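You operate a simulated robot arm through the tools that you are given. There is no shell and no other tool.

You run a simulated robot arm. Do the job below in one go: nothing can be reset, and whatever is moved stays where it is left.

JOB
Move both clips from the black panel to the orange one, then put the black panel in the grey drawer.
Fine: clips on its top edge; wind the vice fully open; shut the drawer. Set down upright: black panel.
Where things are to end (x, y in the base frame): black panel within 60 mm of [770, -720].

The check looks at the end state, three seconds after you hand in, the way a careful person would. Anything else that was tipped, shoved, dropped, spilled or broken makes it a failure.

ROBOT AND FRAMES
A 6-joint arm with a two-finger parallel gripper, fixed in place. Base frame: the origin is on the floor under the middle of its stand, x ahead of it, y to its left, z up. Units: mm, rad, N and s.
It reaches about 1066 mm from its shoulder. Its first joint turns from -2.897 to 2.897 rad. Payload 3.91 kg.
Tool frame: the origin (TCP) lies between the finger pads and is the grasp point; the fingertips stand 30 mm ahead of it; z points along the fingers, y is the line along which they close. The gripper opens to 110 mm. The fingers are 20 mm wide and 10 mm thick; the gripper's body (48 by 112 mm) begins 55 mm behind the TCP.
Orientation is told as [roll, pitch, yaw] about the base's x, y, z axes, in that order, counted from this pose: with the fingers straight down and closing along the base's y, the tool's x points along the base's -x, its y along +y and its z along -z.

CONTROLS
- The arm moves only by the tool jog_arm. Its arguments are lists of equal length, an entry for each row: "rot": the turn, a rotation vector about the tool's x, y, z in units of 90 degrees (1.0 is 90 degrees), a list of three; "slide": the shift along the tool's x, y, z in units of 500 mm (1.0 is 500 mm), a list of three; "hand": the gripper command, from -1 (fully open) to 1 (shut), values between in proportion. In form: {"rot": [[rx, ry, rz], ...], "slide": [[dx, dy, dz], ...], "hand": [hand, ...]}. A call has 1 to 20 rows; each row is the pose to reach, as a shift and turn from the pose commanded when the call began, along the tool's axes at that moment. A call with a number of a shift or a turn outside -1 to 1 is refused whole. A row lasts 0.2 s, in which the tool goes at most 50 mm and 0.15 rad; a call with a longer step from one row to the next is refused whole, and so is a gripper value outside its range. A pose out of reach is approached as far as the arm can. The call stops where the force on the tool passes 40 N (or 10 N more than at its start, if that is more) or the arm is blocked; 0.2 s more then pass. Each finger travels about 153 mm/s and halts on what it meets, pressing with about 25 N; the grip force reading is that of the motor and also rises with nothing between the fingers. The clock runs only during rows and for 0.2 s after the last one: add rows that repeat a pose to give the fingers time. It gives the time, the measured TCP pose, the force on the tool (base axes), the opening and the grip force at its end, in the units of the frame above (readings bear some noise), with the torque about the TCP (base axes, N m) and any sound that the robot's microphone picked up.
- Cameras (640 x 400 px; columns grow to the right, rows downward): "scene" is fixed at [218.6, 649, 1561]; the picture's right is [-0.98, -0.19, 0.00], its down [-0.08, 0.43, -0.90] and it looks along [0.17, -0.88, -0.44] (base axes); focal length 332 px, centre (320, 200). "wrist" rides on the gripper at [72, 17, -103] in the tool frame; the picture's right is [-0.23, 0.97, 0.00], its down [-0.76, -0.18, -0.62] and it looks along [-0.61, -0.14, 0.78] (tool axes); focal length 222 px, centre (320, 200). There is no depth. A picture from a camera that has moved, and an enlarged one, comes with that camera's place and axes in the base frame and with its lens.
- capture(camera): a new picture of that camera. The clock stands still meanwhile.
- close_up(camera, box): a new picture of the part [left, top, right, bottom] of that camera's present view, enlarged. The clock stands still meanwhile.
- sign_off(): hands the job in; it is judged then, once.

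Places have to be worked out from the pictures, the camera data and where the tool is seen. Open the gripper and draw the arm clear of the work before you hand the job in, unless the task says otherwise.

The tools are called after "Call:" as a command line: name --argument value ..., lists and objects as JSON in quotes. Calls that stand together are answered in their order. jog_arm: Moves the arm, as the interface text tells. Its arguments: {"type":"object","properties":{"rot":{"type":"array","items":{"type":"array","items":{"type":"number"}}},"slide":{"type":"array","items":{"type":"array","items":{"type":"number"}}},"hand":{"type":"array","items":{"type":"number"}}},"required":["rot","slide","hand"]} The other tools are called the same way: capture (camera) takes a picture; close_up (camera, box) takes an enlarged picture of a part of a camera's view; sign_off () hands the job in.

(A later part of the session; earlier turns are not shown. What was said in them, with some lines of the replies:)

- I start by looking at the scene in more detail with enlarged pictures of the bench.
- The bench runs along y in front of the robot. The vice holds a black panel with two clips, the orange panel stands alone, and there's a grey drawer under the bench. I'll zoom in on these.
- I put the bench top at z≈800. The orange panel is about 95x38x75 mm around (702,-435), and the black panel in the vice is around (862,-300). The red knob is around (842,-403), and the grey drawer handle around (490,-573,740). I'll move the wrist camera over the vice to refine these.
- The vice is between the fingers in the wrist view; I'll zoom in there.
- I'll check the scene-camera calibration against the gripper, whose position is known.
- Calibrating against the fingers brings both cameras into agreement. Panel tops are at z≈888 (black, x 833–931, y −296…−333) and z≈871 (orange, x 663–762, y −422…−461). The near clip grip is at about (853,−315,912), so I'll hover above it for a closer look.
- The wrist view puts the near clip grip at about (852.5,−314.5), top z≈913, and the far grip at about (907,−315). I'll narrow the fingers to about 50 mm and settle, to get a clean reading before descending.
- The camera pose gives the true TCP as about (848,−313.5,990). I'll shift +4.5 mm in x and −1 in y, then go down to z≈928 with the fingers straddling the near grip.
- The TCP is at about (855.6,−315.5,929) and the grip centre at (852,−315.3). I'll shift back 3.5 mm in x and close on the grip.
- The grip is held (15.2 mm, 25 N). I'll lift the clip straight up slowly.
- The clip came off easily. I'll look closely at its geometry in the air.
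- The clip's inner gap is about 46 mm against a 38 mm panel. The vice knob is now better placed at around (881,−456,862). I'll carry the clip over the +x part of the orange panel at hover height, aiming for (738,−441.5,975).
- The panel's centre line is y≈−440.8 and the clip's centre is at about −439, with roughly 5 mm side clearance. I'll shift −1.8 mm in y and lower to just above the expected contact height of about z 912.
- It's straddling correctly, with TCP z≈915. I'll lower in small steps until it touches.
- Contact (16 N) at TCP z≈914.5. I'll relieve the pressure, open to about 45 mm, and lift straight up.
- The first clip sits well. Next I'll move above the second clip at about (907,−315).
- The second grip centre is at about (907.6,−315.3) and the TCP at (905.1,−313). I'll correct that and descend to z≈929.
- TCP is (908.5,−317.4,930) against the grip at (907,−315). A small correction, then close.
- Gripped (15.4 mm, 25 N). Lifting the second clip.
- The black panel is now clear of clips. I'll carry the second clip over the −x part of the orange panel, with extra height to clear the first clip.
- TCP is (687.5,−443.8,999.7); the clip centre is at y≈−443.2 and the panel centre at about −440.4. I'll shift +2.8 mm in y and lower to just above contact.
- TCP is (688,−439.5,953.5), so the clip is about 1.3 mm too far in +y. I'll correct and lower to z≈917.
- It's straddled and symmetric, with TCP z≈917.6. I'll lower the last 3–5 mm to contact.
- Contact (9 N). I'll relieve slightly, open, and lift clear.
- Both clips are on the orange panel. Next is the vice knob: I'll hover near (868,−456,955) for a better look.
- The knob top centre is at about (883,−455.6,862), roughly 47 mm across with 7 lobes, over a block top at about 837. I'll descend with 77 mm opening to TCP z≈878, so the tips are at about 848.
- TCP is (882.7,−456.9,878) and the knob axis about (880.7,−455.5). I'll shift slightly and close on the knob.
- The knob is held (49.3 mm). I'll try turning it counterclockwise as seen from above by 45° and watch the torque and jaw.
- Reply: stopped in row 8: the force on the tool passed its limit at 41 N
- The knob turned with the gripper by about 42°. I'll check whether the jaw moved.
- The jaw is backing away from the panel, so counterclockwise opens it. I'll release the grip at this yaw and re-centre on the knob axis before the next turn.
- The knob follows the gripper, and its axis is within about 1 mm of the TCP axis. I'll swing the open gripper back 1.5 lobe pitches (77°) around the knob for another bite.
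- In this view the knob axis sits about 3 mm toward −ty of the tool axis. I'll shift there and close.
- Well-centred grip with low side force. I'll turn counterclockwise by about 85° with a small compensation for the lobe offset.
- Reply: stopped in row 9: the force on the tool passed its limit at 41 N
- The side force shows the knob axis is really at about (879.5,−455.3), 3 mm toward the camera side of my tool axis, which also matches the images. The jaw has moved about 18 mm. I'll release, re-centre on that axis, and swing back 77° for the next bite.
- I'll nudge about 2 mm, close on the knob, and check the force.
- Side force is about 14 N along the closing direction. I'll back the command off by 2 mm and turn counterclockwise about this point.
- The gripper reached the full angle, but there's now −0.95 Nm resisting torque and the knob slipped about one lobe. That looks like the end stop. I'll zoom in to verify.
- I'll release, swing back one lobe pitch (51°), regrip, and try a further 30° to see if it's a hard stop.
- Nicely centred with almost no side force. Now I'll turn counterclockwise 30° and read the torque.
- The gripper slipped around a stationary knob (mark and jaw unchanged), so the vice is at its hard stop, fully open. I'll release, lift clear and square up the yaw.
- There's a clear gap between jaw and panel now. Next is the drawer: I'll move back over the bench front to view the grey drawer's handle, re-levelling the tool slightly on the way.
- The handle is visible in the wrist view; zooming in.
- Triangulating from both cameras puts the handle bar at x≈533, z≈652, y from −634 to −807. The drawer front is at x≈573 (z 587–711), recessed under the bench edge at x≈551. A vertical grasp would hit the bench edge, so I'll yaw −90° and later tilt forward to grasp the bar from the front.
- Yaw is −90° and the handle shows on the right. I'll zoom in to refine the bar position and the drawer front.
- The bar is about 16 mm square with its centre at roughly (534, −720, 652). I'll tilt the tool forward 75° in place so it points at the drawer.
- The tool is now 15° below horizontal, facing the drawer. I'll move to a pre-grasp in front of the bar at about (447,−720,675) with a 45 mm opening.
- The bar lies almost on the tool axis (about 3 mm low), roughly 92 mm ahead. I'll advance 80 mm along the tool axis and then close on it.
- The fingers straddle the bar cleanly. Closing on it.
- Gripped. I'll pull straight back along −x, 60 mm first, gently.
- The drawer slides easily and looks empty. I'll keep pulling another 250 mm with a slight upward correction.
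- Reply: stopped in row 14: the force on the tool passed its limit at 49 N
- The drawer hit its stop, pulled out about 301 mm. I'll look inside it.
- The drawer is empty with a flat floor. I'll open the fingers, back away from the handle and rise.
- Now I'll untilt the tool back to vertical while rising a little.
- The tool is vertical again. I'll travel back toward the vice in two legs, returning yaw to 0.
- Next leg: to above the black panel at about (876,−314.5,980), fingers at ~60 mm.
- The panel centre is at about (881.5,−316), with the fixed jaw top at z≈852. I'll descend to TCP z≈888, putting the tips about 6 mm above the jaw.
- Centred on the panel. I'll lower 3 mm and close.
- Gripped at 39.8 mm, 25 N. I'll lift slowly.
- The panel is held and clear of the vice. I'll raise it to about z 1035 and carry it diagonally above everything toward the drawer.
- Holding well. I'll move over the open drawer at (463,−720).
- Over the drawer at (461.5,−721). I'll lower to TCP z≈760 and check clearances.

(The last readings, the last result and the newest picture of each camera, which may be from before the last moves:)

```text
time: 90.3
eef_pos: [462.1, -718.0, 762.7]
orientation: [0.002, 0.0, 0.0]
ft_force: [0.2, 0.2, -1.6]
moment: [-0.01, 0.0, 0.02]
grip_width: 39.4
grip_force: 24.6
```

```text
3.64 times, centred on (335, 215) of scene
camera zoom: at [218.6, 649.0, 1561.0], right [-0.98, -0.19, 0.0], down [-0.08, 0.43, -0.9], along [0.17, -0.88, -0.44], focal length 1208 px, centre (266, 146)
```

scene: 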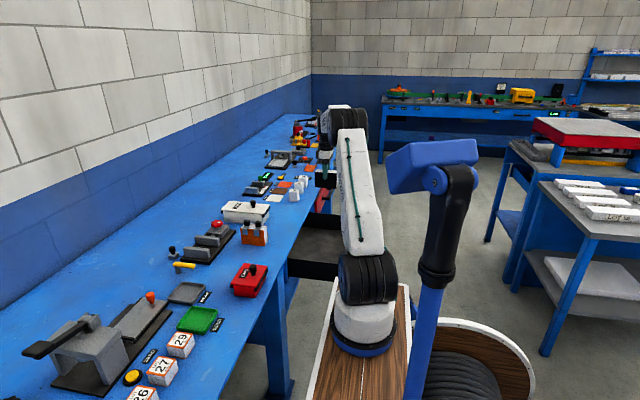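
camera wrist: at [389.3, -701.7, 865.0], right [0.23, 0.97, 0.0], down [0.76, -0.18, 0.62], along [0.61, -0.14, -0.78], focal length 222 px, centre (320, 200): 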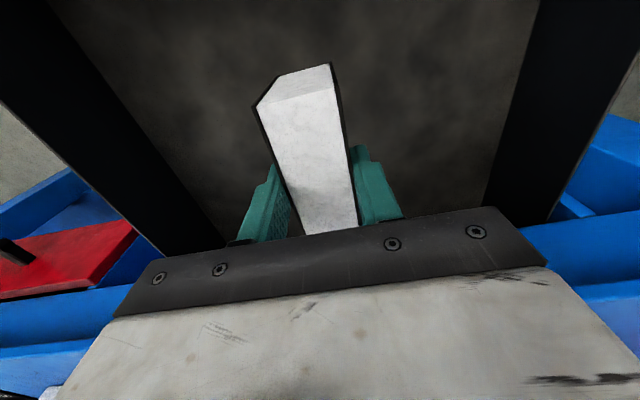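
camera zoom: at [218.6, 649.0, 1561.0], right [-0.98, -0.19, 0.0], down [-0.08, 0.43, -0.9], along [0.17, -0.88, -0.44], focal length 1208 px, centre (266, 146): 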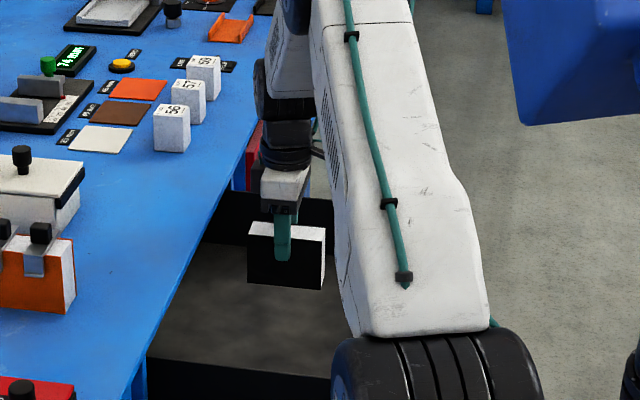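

Good clearance. I'll lower to about z 684, just above the expected floor contact.

Call:
jog_arm --rot '[[0, 0, 0], [0, 0, 0], [0, 0, 0], [0, 0, 0], [0, 0, 0], [0, 0, 0]]' --slide '[[0, 0, 0.04], [0, 0, 0.085], [0, 0, 0.12], [0, 0, 0.142], [0, 0, 0.156], [0, 0, 0.156]]' --hand '[1, 1, 1, 1, 1, 1]'

Call:
capture --camera "wrist"

Call:
close_up --camera "scene" --box '[300, 190, 370, 250]'

```text
time: 91.7
eef_pos: [462.8, -719.4, 685.0]
orientation: [0.0, -0.001, 0.001]
ft_force: [0.5, 0.0, -0.4]
moment: [0.03, -0.01, 0.02]
grip_width: 39.7
grip_force: 24.9
```

```text
taken
camera wrist: at [389.3, -703.6, 786.9], right [0.23, 0.97, 0.0], down [0.76, -0.18, 0.62], along [0.61, -0.14, -0.78], focal length 222 px, centre (320, 200)
```

wrist: 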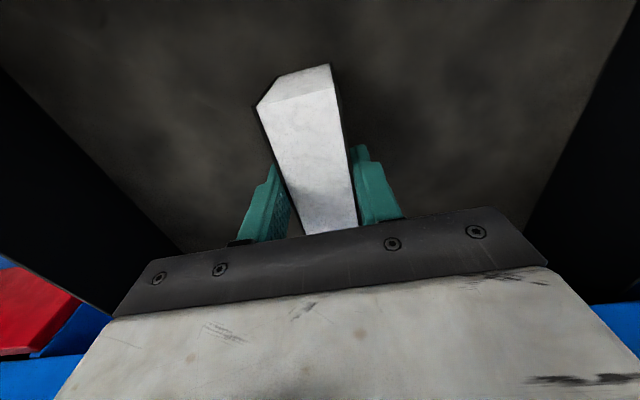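

```text
6.67 times, centred on (335, 220) of scene
camera zoom: at [218.6, 649.0, 1561.0], right [-0.98, -0.19, 0.0], down [-0.08, 0.43, -0.9], along [0.17, -0.88, -0.44], focal length 2214 px, centre (220, 67)
```

zoom: 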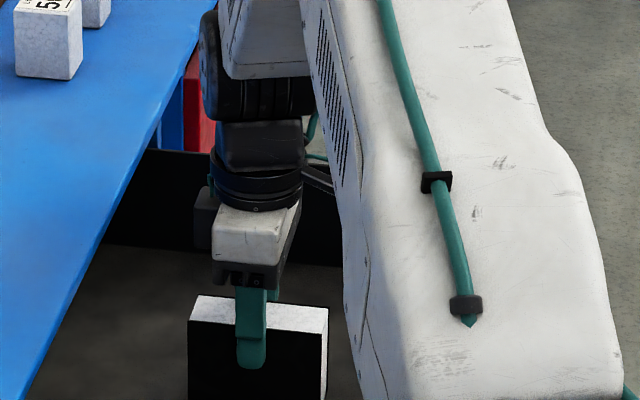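

No contact yet at z≈684. Lowering in small steps.

Call:
jog_arm --rot '[[0, 0, 0], [0, 0, 0], [0, 0, 0], [0, 0, 0]]' --slide '[[0, 0, 0.005], [0, 0, 0.01], [0, 0, 0.014], [0, 0, 0.016]]' --hand '[1, 1, 1, 1]'

```text
time: 92.7
eef_pos: [462.8, -719.4, 677.4]
orientation: [0.0, -0.001, 0.003]
ft_force: [-0.2, -0.5, -0.5]
moment: [0.01, -0.04, 0.0]
grip_width: 39.5
grip_force: 24.9
```

Still free at about z 676; a little further.

Call:
jog_arm --rot '[[0, 0, 0], [0, 0, 0], [0, 0, 0]]' --slide '[[0, 0, 0.004], [0, 0, 0.007], [0, 0, 0.009]]' --hand '[1, 1, 1]'

```text
time: 93.5
eef_pos: [464.9, -719.8, 673.5]
orientation: [0.001, 0.0, 0.001]
ft_force: [-1.2, 1.0, 3.6]
moment: [0.05, -0.03, 0.04]
grip_width: 39.6
grip_force: 24.7
```

First touch (3.6 N). One more millimetre to seat it, then check.

Call:
jog_arm --rot '[[0, 0, 0], [0, 0, 0]]' --slide '[[0, 0, 0.002], [0, 0, 0.002]]' --hand '[1, 1]'

Call:
capture --camera "wrist"

```text
time: 94.1
eef_pos: [463.3, -719.9, 673.3]
orientation: [-0.002, 0.0, 0.002]
ft_force: [-0.3, 5.4, 16.2]
moment: [0.23, 0.2, -0.03]
grip_width: 39.7
grip_force: 25.1
```

```text
taken
camera wrist: at [390.8, -704.1, 775.8], right [0.23, 0.97, 0.0], down [0.76, -0.18, 0.62], along [0.61, -0.14, -0.78], focal length 222 px, centre (320, 200)
```

wrist: 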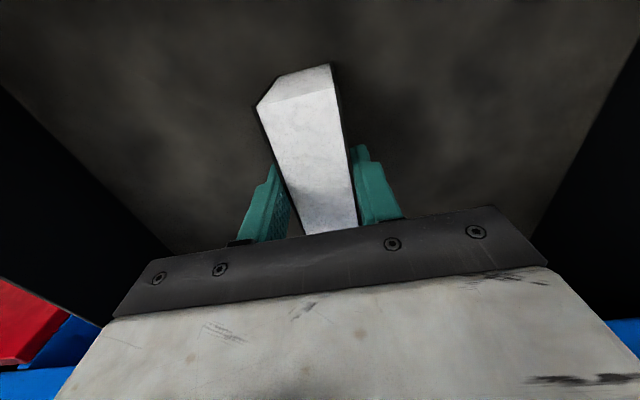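

Seated (16 N). I'll relieve, open, and lift straight up out of the drawer.

Call:
jog_arm --rot '[[0, 0, 0], [0, 0, 0], [0, 0, 0], [0, 0, 0], [0, 0, 0], [0, 0, 0], [0, 0, 0], [0, 0, 0], [0, 0, 0], [0, 0, 0]]' --slide '[[0, 0, -0.002], [0, 0, -0.002], [0, 0, -0.002], [0, 0, -0.002], [0, 0, -0.02], [0, 0, -0.06], [0, 0, -0.12], [0, 0, -0.19], [0, 0, -0.26], [0, 0, -0.3]]' --hand '[1, 0.1, 0, 0, 0, 0, 0, 0, 0, 0]'

Call:
capture --camera "wrist"

Call:
close_up --camera "scene" --box '[280, 180, 380, 270]'

```text
time: 96.3
eef_pos: [462.6, -718.7, 823.5]
orientation: [0.001, -0.001, 0.004]
ft_force: [0.6, -0.5, 0.3]
moment: [0.0, 0.0, 0.02]
grip_width: 55.2
grip_force: 0.0
```

```text
taken
camera wrist: at [389.5, -703.6, 925.9], right [0.23, 0.97, 0.0], down [0.76, -0.18, 0.62], along [0.61, -0.14, -0.78], focal length 222 px, centre (320, 200)
```

wrist: 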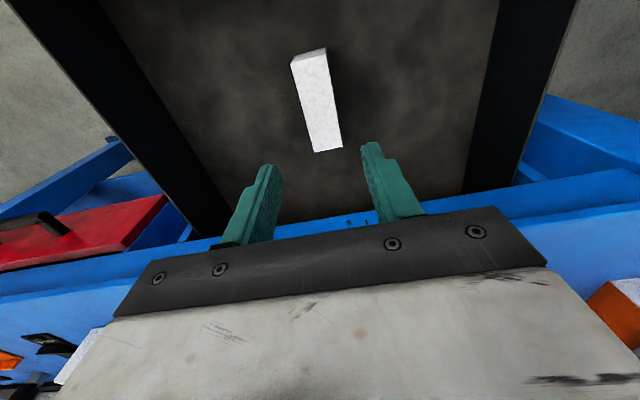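

```text
4.44 times, centred on (330, 225) of scene
camera zoom: at [218.6, 649.0, 1561.0], right [-0.98, -0.19, 0.0], down [-0.08, 0.43, -0.9], along [0.17, -0.88, -0.44], focal length 1476 px, centre (276, 89)
```

zoom: 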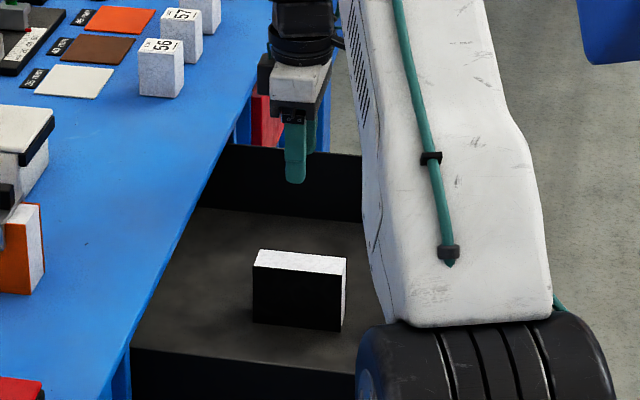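

The panel stands upright at about (463,−722) in the open drawer, which becomes about (765,−722) once shut. Now I'll return to the handle side: rise, yaw −90°, and move to x≈156.

Call:
jog_arm --rot '[[0, 0, 0], [0, 0, 0], [0, 0, 0.07], [0, 0, 0.15], [0, 0, 0.23], [0, 0, 0.31], [0, 0, 0.39], [0, 0, 0.47], [0, 0, 0.55], [0, 0, 0.63], [0, 0, 0.71], [0, 0, 0.79], [0, 0, 0.87], [0, 0, 0.95], [0, 0, 1.0], [0, 0, 1.0]]' --slide '[[0, 0, -0.06], [0, 0, -0.14], [0.02, 0, -0.22], [0.06, 0, -0.28], [0.11, 0, -0.304], [0.16, 0, -0.304], [0.21, 0, -0.304], [0.26, 0, -0.304], [0.31, 0, -0.304], [0.36, 0, -0.304], [0.41, 0, -0.304], [0.46, 0, -0.304], [0.51, 0, -0.304], [0.56, 0, -0.304], [0.605, 0, -0.304], [0.611, 0, -0.304]]' --hand '[0, 0, 0, 0, 0, 0, 0.1, 0.18, 0.18, 0.18, 0.18, 0.18, 0.18, 0.18, 0.18, 0.18]'

Call:
capture --camera "wrist"

Call:
capture --camera "scene"

```text
time: 99.7
eef_pos: [160.1, -721.0, 974.8]
orientation: [0.0, 0.001, -1.569]
ft_force: [0.8, -0.8, 0.3]
moment: [0.01, 0.0, 0.02]
grip_width: 45.3
grip_force: 0.0
```

```text
taken
camera wrist: at [175.4, -649.5, 1077.4], right [0.97, -0.23, 0.0], down [-0.18, -0.76, 0.62], along [-0.14, -0.61, -0.78], focal length 222 px, centre (320, 200)
```

wrist: 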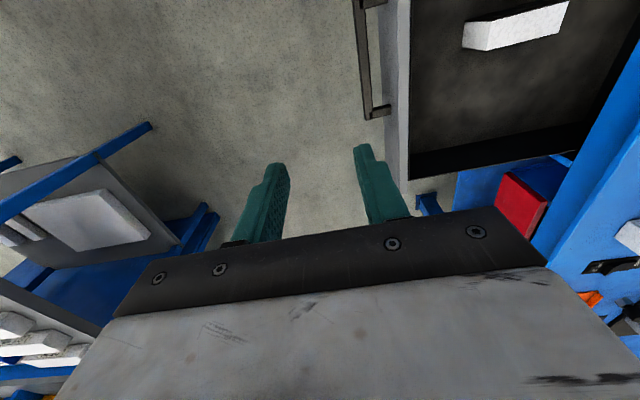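

```text
taken
```

scene: 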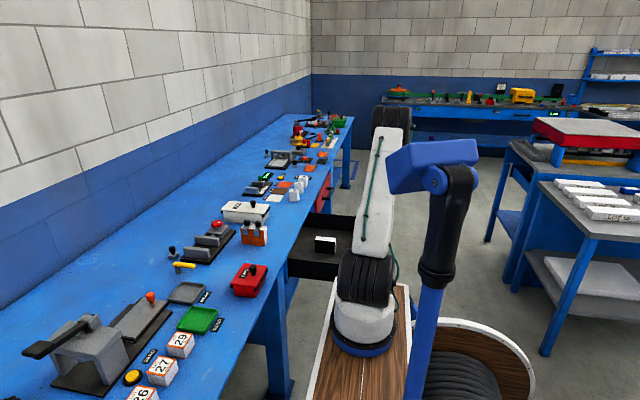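

Now I'll tilt forward 75° while lowering about 100 mm, the reverse of my exit path.

Call:
jog_arm --rot '[[-0.06, 0, 0], [-0.15, 0, 0], [-0.24, 0, 0], [-0.33, 0, 0], [-0.42, 0, 0], [-0.51, 0, 0], [-0.6, 0, 0], [-0.69, 0, 0], [-0.78, 0, 0], [-0.8333, 0, 0], [-0.8333, 0, 0]]' --slide '[[0, 0, 0.02], [0, 0, 0.04], [0, 0, 0.06], [0, 0, 0.08], [0, 0, 0.1], [0, 0, 0.12], [0, 0, 0.14], [0, 0, 0.16], [0, 0, 0.18], [0, 0, 0.196], [0, 0, 0.196]]' --hand '[0.18, 0.18, 0.18, 0.18, 0.18, 0.18, 0.18, 0.18, 0.18, 0.18, 0.18]'

Call:
capture --camera "wrist"

```text
time: 102.1
eef_pos: [158.3, -721.4, 875.8]
orientation: [1.31, 0.0, -1.568]
ft_force: [0.0, -0.3, 0.1]
moment: [0.03, 0.0, -0.02]
grip_width: 45.0
grip_force: 0.0
```

```text
taken
camera wrist: at [62.6, -649.9, 918.1], right [0.25, -0.23, 0.94], down [-0.65, -0.76, -0.01], along [0.72, -0.61, -0.34], focal length 222 px, centre (320, 200)
```

wrist: 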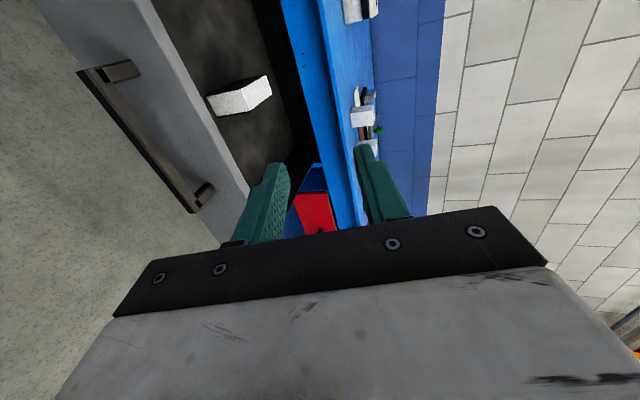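

Now I'll go down to the pre-grasp in front of the handle at about (157,−719,669).

Call:
jog_arm --rot '[[0, 0, 0], [0, 0, 0], [0, 0, 0], [0, 0, 0], [0, 0, 0], [0, 0, 0], [0, 0, 0], [0, 0, 0]]' --slide '[[0.001, -0.04, 0.011], [0.002, -0.11, 0.029], [0.003, -0.18, 0.047], [0.004, -0.25, 0.066], [0.005, -0.32, 0.084], [0.0058, -0.375, 0.099], [0.0058, -0.3992, 0.1053], [0.0058, -0.3992, 0.1053]]' --hand '[0.18, 0.18, 0.18, 0.18, 0.18, 0.18, 0.18, 0.18]'

Call:
capture --camera "wrist"

Call:
close_up --camera "wrist" --box '[200, 60, 440, 210]'

```text
time: 103.9
eef_pos: [156.0, -717.3, 668.8]
orientation: [1.308, -0.001, -1.568]
ft_force: [-0.9, 0.7, -0.6]
moment: [0.01, 0.01, 0.01]
grip_width: 45.2
grip_force: 0.0
```

```text
taken
camera wrist: at [59.2, -646.4, 711.7], right [0.25, -0.23, 0.94], down [-0.65, -0.76, -0.01], along [0.72, -0.61, -0.34], focal length 222 px, centre (320, 200)
```

wrist: 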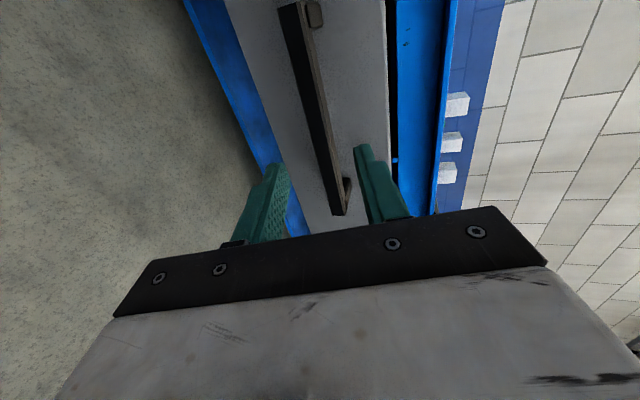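

```text
2.67 times, centred on (320, 135) of wrist
camera zoom: at [59.2, -646.4, 711.7], right [0.25, -0.23, 0.94], down [-0.65, -0.76, -0.01], along [0.72, -0.61, -0.34], focal length 592 px, centre (320, 373)
```

zoom: 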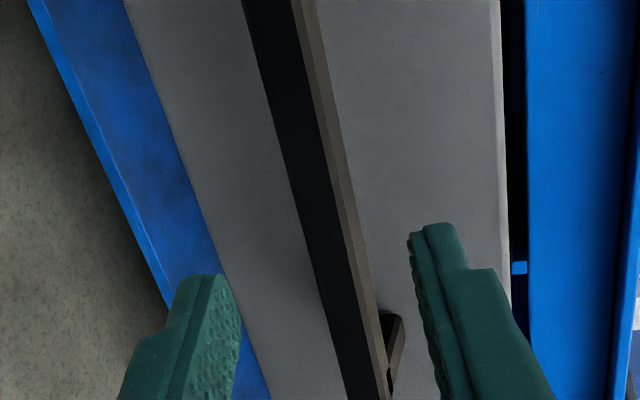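

The bar is on the tool axis. I'll advance 68 mm and close.

Call:
jog_arm --rot '[[0, 0, 0], [0, 0, 0], [0, 0, 0], [0, 0, 0], [0, 0, 0], [0, 0, 0], [0, 0, 0], [0, 0, 0]]' --slide '[[0, 0, 0.04], [0, 0, 0.08], [0, 0, 0.115], [0, 0, 0.134], [0, 0, 0.134], [0, 0, 0.134], [0, 0, 0.134], [0, 0, 0.134]]' --hand '[0.18, 0.18, 0.18, 0.18, 0.18, 1, 1, 1]'

Call:
close_up --camera "wrist" --box '[200, 60, 440, 210]'

```text
time: 105.7
eef_pos: [220.9, -716.0, 654.0]
orientation: [1.309, 0.0, -1.569]
ft_force: [1.6, -0.7, -0.4]
moment: [-0.22, -0.55, -0.47]
grip_width: 19.3
grip_force: 45.1
```

```text
2.67 times, centred on (320, 135) of wrist
camera zoom: at [124.6, -645.3, 695.6], right [0.25, -0.23, 0.94], down [-0.65, -0.76, -0.01], along [0.72, -0.61, -0.34], focal length 592 px, centre (320, 373)
```

zoom: 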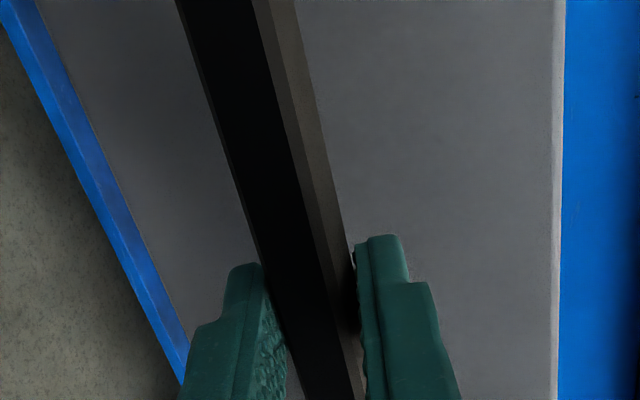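

Gripped again. I'll push the drawer in smoothly and slowly, 245 mm in this call.

Call:
jog_arm --rot '[[0, 0, 0], [0, 0, 0], [0, 0, 0], [0, 0, 0], [0, 0, 0], [0, 0, 0], [0, 0, 0], [0, 0, 0], [0, 0, 0], [0, 0, 0], [0, 0, 0], [0, 0, 0], [0, 0, 0], [0, 0, 0], [0, 0, 0], [0, 0, 0], [0, 0, 0], [0, 0, 0], [0, 0, 0], [0, 0, 0]]' --slide '[[0, 0.0016, 0.0058], [0, 0.0047, 0.0174], [0, 0.0093, 0.0348], [0, 0.0155, 0.058], [0, 0.0223, 0.0831], [0, 0.0295, 0.1101], [0, 0.0367, 0.1372], [0, 0.044, 0.1642], [0, 0.0512, 0.1912], [0, 0.0585, 0.2183], [0, 0.0657, 0.2453], [0, 0.073, 0.2724], [0, 0.0802, 0.2994], [0, 0.0875, 0.3265], [0, 0.0947, 0.3535], [0, 0.102, 0.3806], [0, 0.1092, 0.4076], [0, 0.1165, 0.4347], [0, 0.1232, 0.4598], [0, 0.1268, 0.4733]]' --hand '[1, 1, 1, 1, 1, 1, 1, 1, 1, 1, 1, 1, 1, 1, 1, 1, 1, 1, 1, 1]'

Call:
close_up --camera "scene" --box '[270, 190, 370, 280]'

```text
time: 109.9
eef_pos: [467.1, -716.1, 653.9]
orientation: [1.312, -0.001, -1.568]
ft_force: [-0.7, 9.9, 35.6]
moment: [0.84, -1.0, -0.45]
grip_width: 19.2
grip_force: 45.0
```

```text
4.44 times, centred on (320, 235) of scene
camera zoom: at [218.6, 649.0, 1561.0], right [-0.98, -0.19, 0.0], down [-0.08, 0.43, -0.9], along [0.17, -0.88, -0.44], focal length 1476 px, centre (320, 44)
```

zoom: 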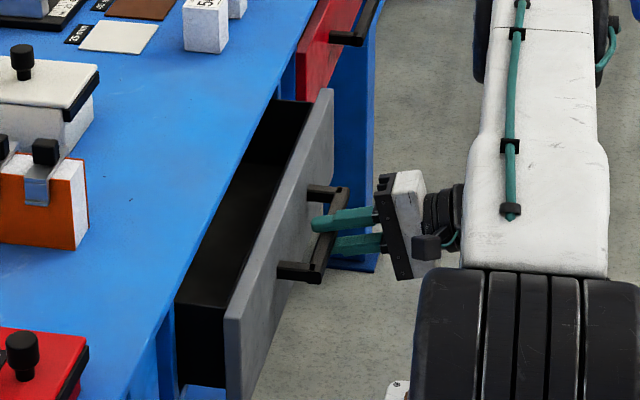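

About 56 mm remains, and there's vertical load (36 N) from drift. I'll relieve that first with a 3 mm upward correction.

Call:
jog_arm --rot '[[0, 0, 0], [0, 0, 0]]' --slide '[[0.002, 0.005, -0.0013], [0.003, 0.0068, -0.0018]]' --hand '[1, 1]'

```text
time: 110.5
eef_pos: [465.2, -716.1, 653.5]
orientation: [1.305, 0.0, -1.573]
ft_force: [-1.5, -19.4, -5.3]
moment: [-1.31, -0.4, -0.72]
grip_width: 19.2
grip_force: 45.4
```

Now the final push of about 58 mm, ending gently against the closed stop.

Call:
jog_arm --rot '[[0, 0, 0], [0, 0, 0], [0, 0, 0], [0, 0, 0], [0, 0, 0], [0, 0, 0], [0, 0, 0], [0, 0, 0], [0, 0, 0]]' --slide '[[-0.0015, 0.0021, 0.0077], [-0.002, 0.0062, 0.0232], [-0.002, 0.0114, 0.0425], [-0.002, 0.0166, 0.0618], [-0.002, 0.0217, 0.0811], [-0.002, 0.0259, 0.0966], [-0.002, 0.0285, 0.1062], [-0.002, 0.03, 0.112], [-0.002, 0.0311, 0.1159]]' --hand '[1, 1, 1, 1, 1, 1, 1, 1, 1]'

Call:
close_up --camera "scene" --box '[270, 190, 370, 280]'

```text
time: 112.2
eef_pos: [520.7, -716.6, 652.4]
orientation: [1.304, 0.004, -1.568]
ft_force: [-1.7, -9.8, -10.8]
moment: [-1.07, -0.25, 0.33]
grip_width: 19.2
grip_force: 44.9
stopped in row 8: the force on the tool passed its limit at 42 N (the readings are from after the stop); the commanded pose is now the measured one
```

```text
4.44 times, centred on (320, 235) of scene
camera zoom: at [218.6, 649.0, 1561.0], right [-0.98, -0.19, 0.0], down [-0.08, 0.43, -0.9], along [0.17, -0.88, -0.44], focal length 1476 px, centre (320, 44)
```

zoom: 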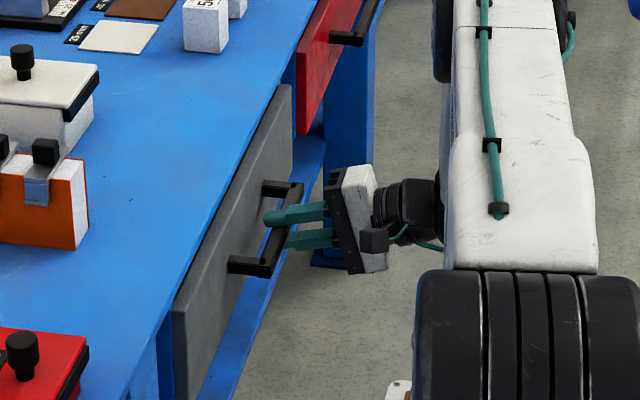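

The force limit tripped at the stop. I'll compare the drawer front with the earlier closed picture.

Call:
close_up --camera "scene" --box '[270, 180, 350, 300]'

Call:
close_up --camera "scene" --box '[280, 210, 340, 260]'

Call:
capture --camera "wrist"

```text
3.33 times, centred on (310, 240) of scene
camera zoom: at [218.6, 649.0, 1561.0], right [-0.98, -0.19, 0.0], down [-0.08, 0.43, -0.9], along [0.17, -0.88, -0.44], focal length 1107 px, centre (353, 67)
```

zoom: 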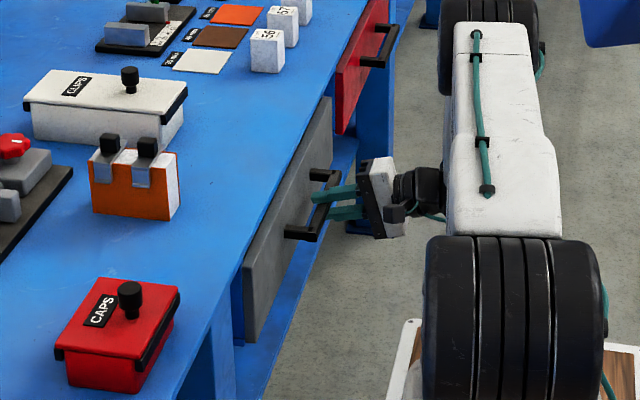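

```text
8.00 times, centred on (310, 235) of scene
camera zoom: at [218.6, 649.0, 1561.0], right [-0.98, -0.19, 0.0], down [-0.08, 0.43, -0.9], along [0.17, -0.88, -0.44], focal length 2657 px, centre (400, -80)
```

zoom: 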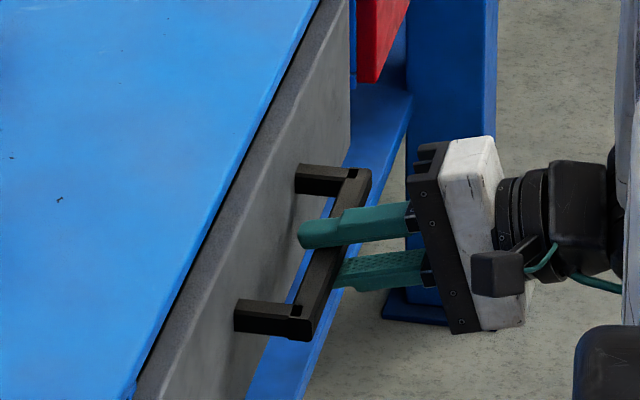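

```text
taken
camera wrist: at [425.0, -645.4, 696.3], right [0.26, -0.23, 0.94], down [-0.65, -0.76, -0.01], along [0.72, -0.6, -0.34], focal length 222 px, centre (320, 200)
```

wrist: 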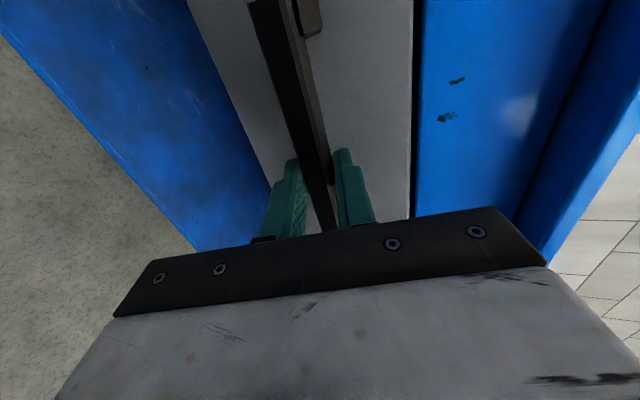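

The drawer front and handle match the initial closed picture exactly. I'll open the fingers, back straight away from the bar, then rise.

Call:
jog_arm --rot '[[0, 0, 0], [0, 0, 0], [0, 0, 0], [0, 0, 0], [0, 0, 0], [0, 0, 0], [0, 0, 0], [0, 0, 0]]' --slide '[[0, 0, 0], [0, 0, 0], [0, 0, 0], [0, 0, -0.03], [0, 0, -0.08], [0, 0, -0.14], [0, 0, -0.2], [0, 0, -0.24]]' --hand '[0.18, 0.18, 0.18, 0.18, 0.18, 0.18, 0.18, 0.18]'

Call:
close_up --camera "scene" --box '[280, 210, 340, 260]'

Call:
capture --camera "wrist"

```text
time: 114.0
eef_pos: [404.5, -715.2, 686.3]
orientation: [1.305, 0.004, -1.566]
ft_force: [1.2, 0.2, -0.3]
moment: [0.01, 0.0, 0.02]
grip_width: 45.1
grip_force: 0.0
```

```text
8.00 times, centred on (310, 235) of scene
camera zoom: at [218.6, 649.0, 1561.0], right [-0.98, -0.19, 0.0], down [-0.08, 0.43, -0.9], along [0.17, -0.88, -0.44], focal length 2657 px, centre (400, -80)
```

zoom: 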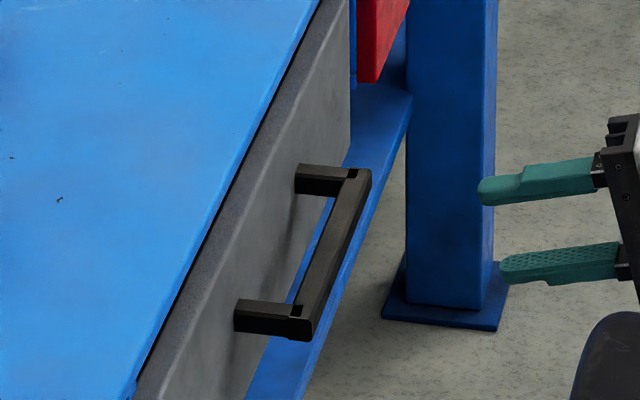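

```text
taken
camera wrist: at [308.3, -644.7, 729.4], right [0.26, -0.23, 0.94], down [-0.65, -0.76, -0.01], along [0.72, -0.6, -0.34], focal length 222 px, centre (320, 200)
```

wrist: 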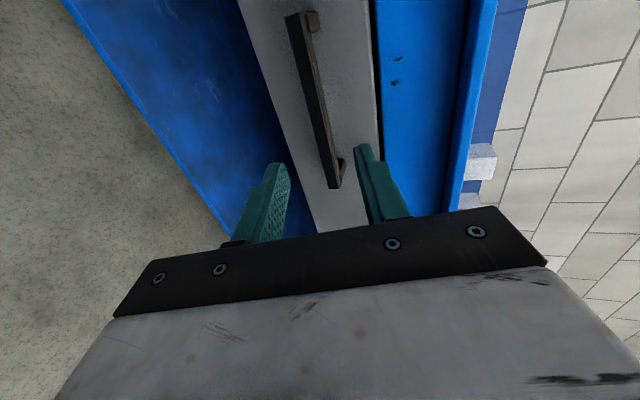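

The drawer is shut. Now I'll raise the arm straight up away from the bench front.

Call:
jog_arm --rot '[[0, 0, 0], [0, 0, 0], [0, 0, 0], [0, 0, 0], [0, 0, 0], [0, 0, 0], [0, 0, 0], [0, 0, 0]]' --slide '[[0, 0.04, -0.02], [0, 0.11, -0.04], [0, 0.19, -0.06], [0, 0.27, -0.08], [0, 0.35, -0.1], [0, 0.43, -0.12], [0, 0.49, -0.14], [0, 0.49, -0.14]]' --hand '[0.18, 0.18, 0.18, 0.18, 0.18, 0.18, 0.18, 0.18]'

Call:
jog_arm --rot '[[0.06, 0, 0], [0.15, 0, 0], [0.24, 0, 0], [0.33, 0, 0], [0.42, 0, 0], [0.51, 0, 0], [0.6, 0, 0], [0.69, 0, 0], [0.78, 0, 0], [0.831, 0, 0], [0.831, 0, 0]]' --slide '[[0, 0.01, 0], [0, 0.02, 0], [0, 0.03, 0], [0, 0.04, 0], [0, 0.05, 0], [0, 0.06, 0], [0, 0.07, 0], [0, 0.08, 0], [0, 0.09, 0], [0, 0.1, 0], [0, 0.1, 0]]' --hand '[0.18, 0, -0.2, -0.4, -0.6, -0.8, -1, -1, -1, -1, -1]'

Call:
capture --camera "scene"

Call:
capture --camera "wrist"

```text
time: 115.8
eef_pos: [402.1, -719.7, 943.7]
orientation: [1.306, 0.004, -1.566]
ft_force: [-0.6, -1.3, 0.2]
moment: [-0.02, 0.0, -0.01]
grip_width: 45.2
grip_force: 0.0
```

```text
time: 118.2
eef_pos: [416.2, -716.7, 990.9]
orientation: [-0.001, 0.006, -1.567]
ft_force: [-0.2, 0.4, 0.7]
moment: [0.0, -0.02, 0.0]
grip_width: 110.1
grip_force: 0.0
```

```text
taken
```

scene: 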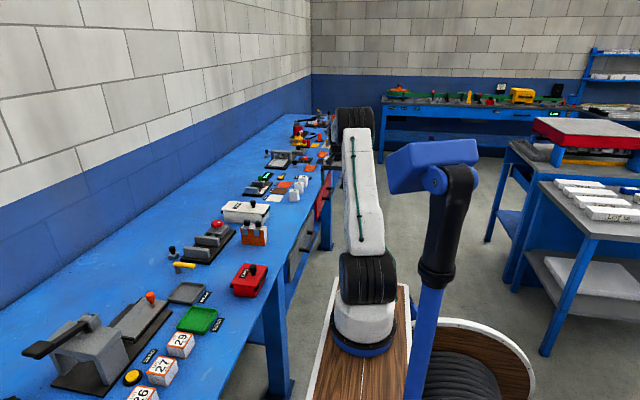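

```text
taken
camera wrist: at [431.5, -645.4, 1092.6], right [0.97, -0.22, 0.0], down [-0.17, -0.76, 0.62], along [-0.14, -0.6, -0.78], focal length 222 px, centre (320, 200)
```

wrist: 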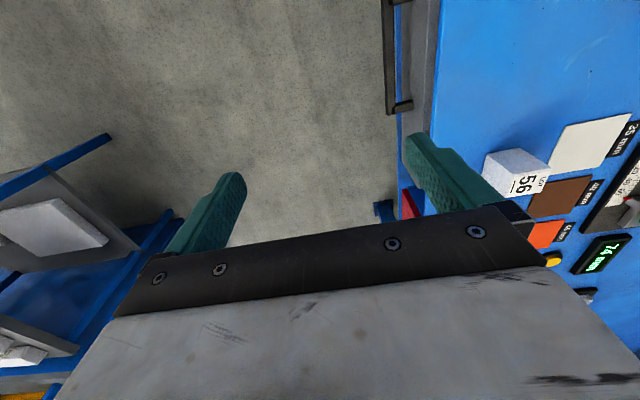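

The arm is clear and the gripper open. A final check of the vice, clips and drawer with close-ups.

Call:
close_up --camera "scene" --box '[160, 205, 240, 265]'

Call:
close_up --camera "scene" --box '[220, 195, 300, 255]'

Call:
close_up --camera "scene" --box '[270, 180, 350, 300]'

```text
6.67 times, centred on (200, 235) of scene
camera zoom: at [218.6, 649.0, 1561.0], right [-0.98, -0.19, 0.0], down [-0.08, 0.43, -0.9], along [0.17, -0.88, -0.44], focal length 2214 px, centre (1120, -33)
```

zoom: 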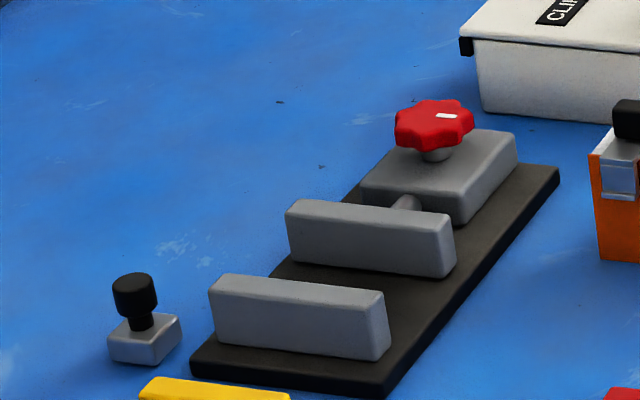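

```text
6.67 times, centred on (260, 225) of scene
camera zoom: at [218.6, 649.0, 1561.0], right [-0.98, -0.19, 0.0], down [-0.08, 0.43, -0.9], along [0.17, -0.88, -0.44], focal length 2214 px, centre (720, 33)
```

zoom: 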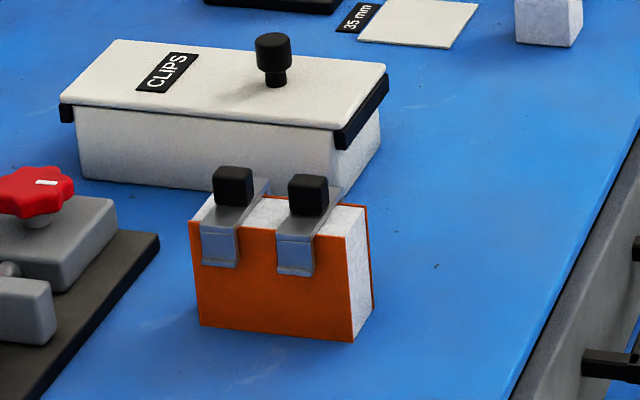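

```text
3.33 times, centred on (310, 240) of scene
camera zoom: at [218.6, 649.0, 1561.0], right [-0.98, -0.19, 0.0], down [-0.08, 0.43, -0.9], along [0.17, -0.88, -0.44], focal length 1107 px, centre (353, 67)
```

zoom: 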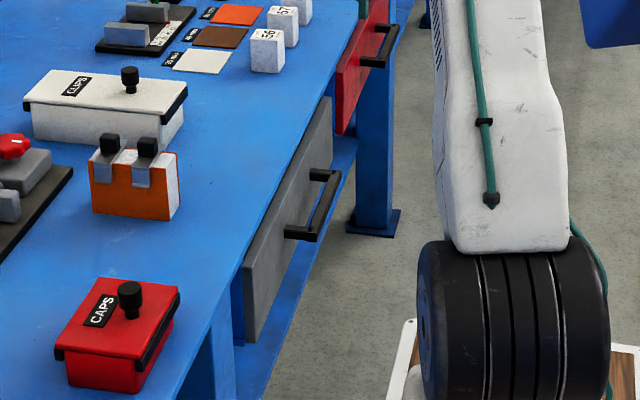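

I judge the job complete:
- **Clips:** both sit on the orange panel's top edge.
- **Vice:** the jaw is at its open stop.
- **Black panel:** it was set down upright at about (463,−722) in the open drawer, which puts it at about (765,−722) with the drawer shut. I can't see inside to confirm that.
- **Drawer:** shut flush with the bench front, as it was at the start.
- **Arm:** clear of the work with the gripper open.

I'll hand it in now.

Call:
sign_off

```text
The job is handed in.
```

The job is handed in.

- **Clips:** both are seated on the orange panel's top edge, at about x = 688 and x = 737.
- **Vice:** the knob turned about 134° counterclockwise and then stopped. A second try slipped around the knob without moving the jaw, so I took that as its end stop.
- **Black panel:** I set it down upright in the drawer. It should now be at about (765, -722), well within 60 mm of the target. That comes from where I placed it and how far the drawer moved, because I couldn't see inside once it was shut.
- **Drawer:** shut, and it matches its closed position in the earlier pictures.
- **Arm:** clear of the bench with the gripper fully open. The final close-ups of the vice, clips box and drawer area showed nothing else disturbed.
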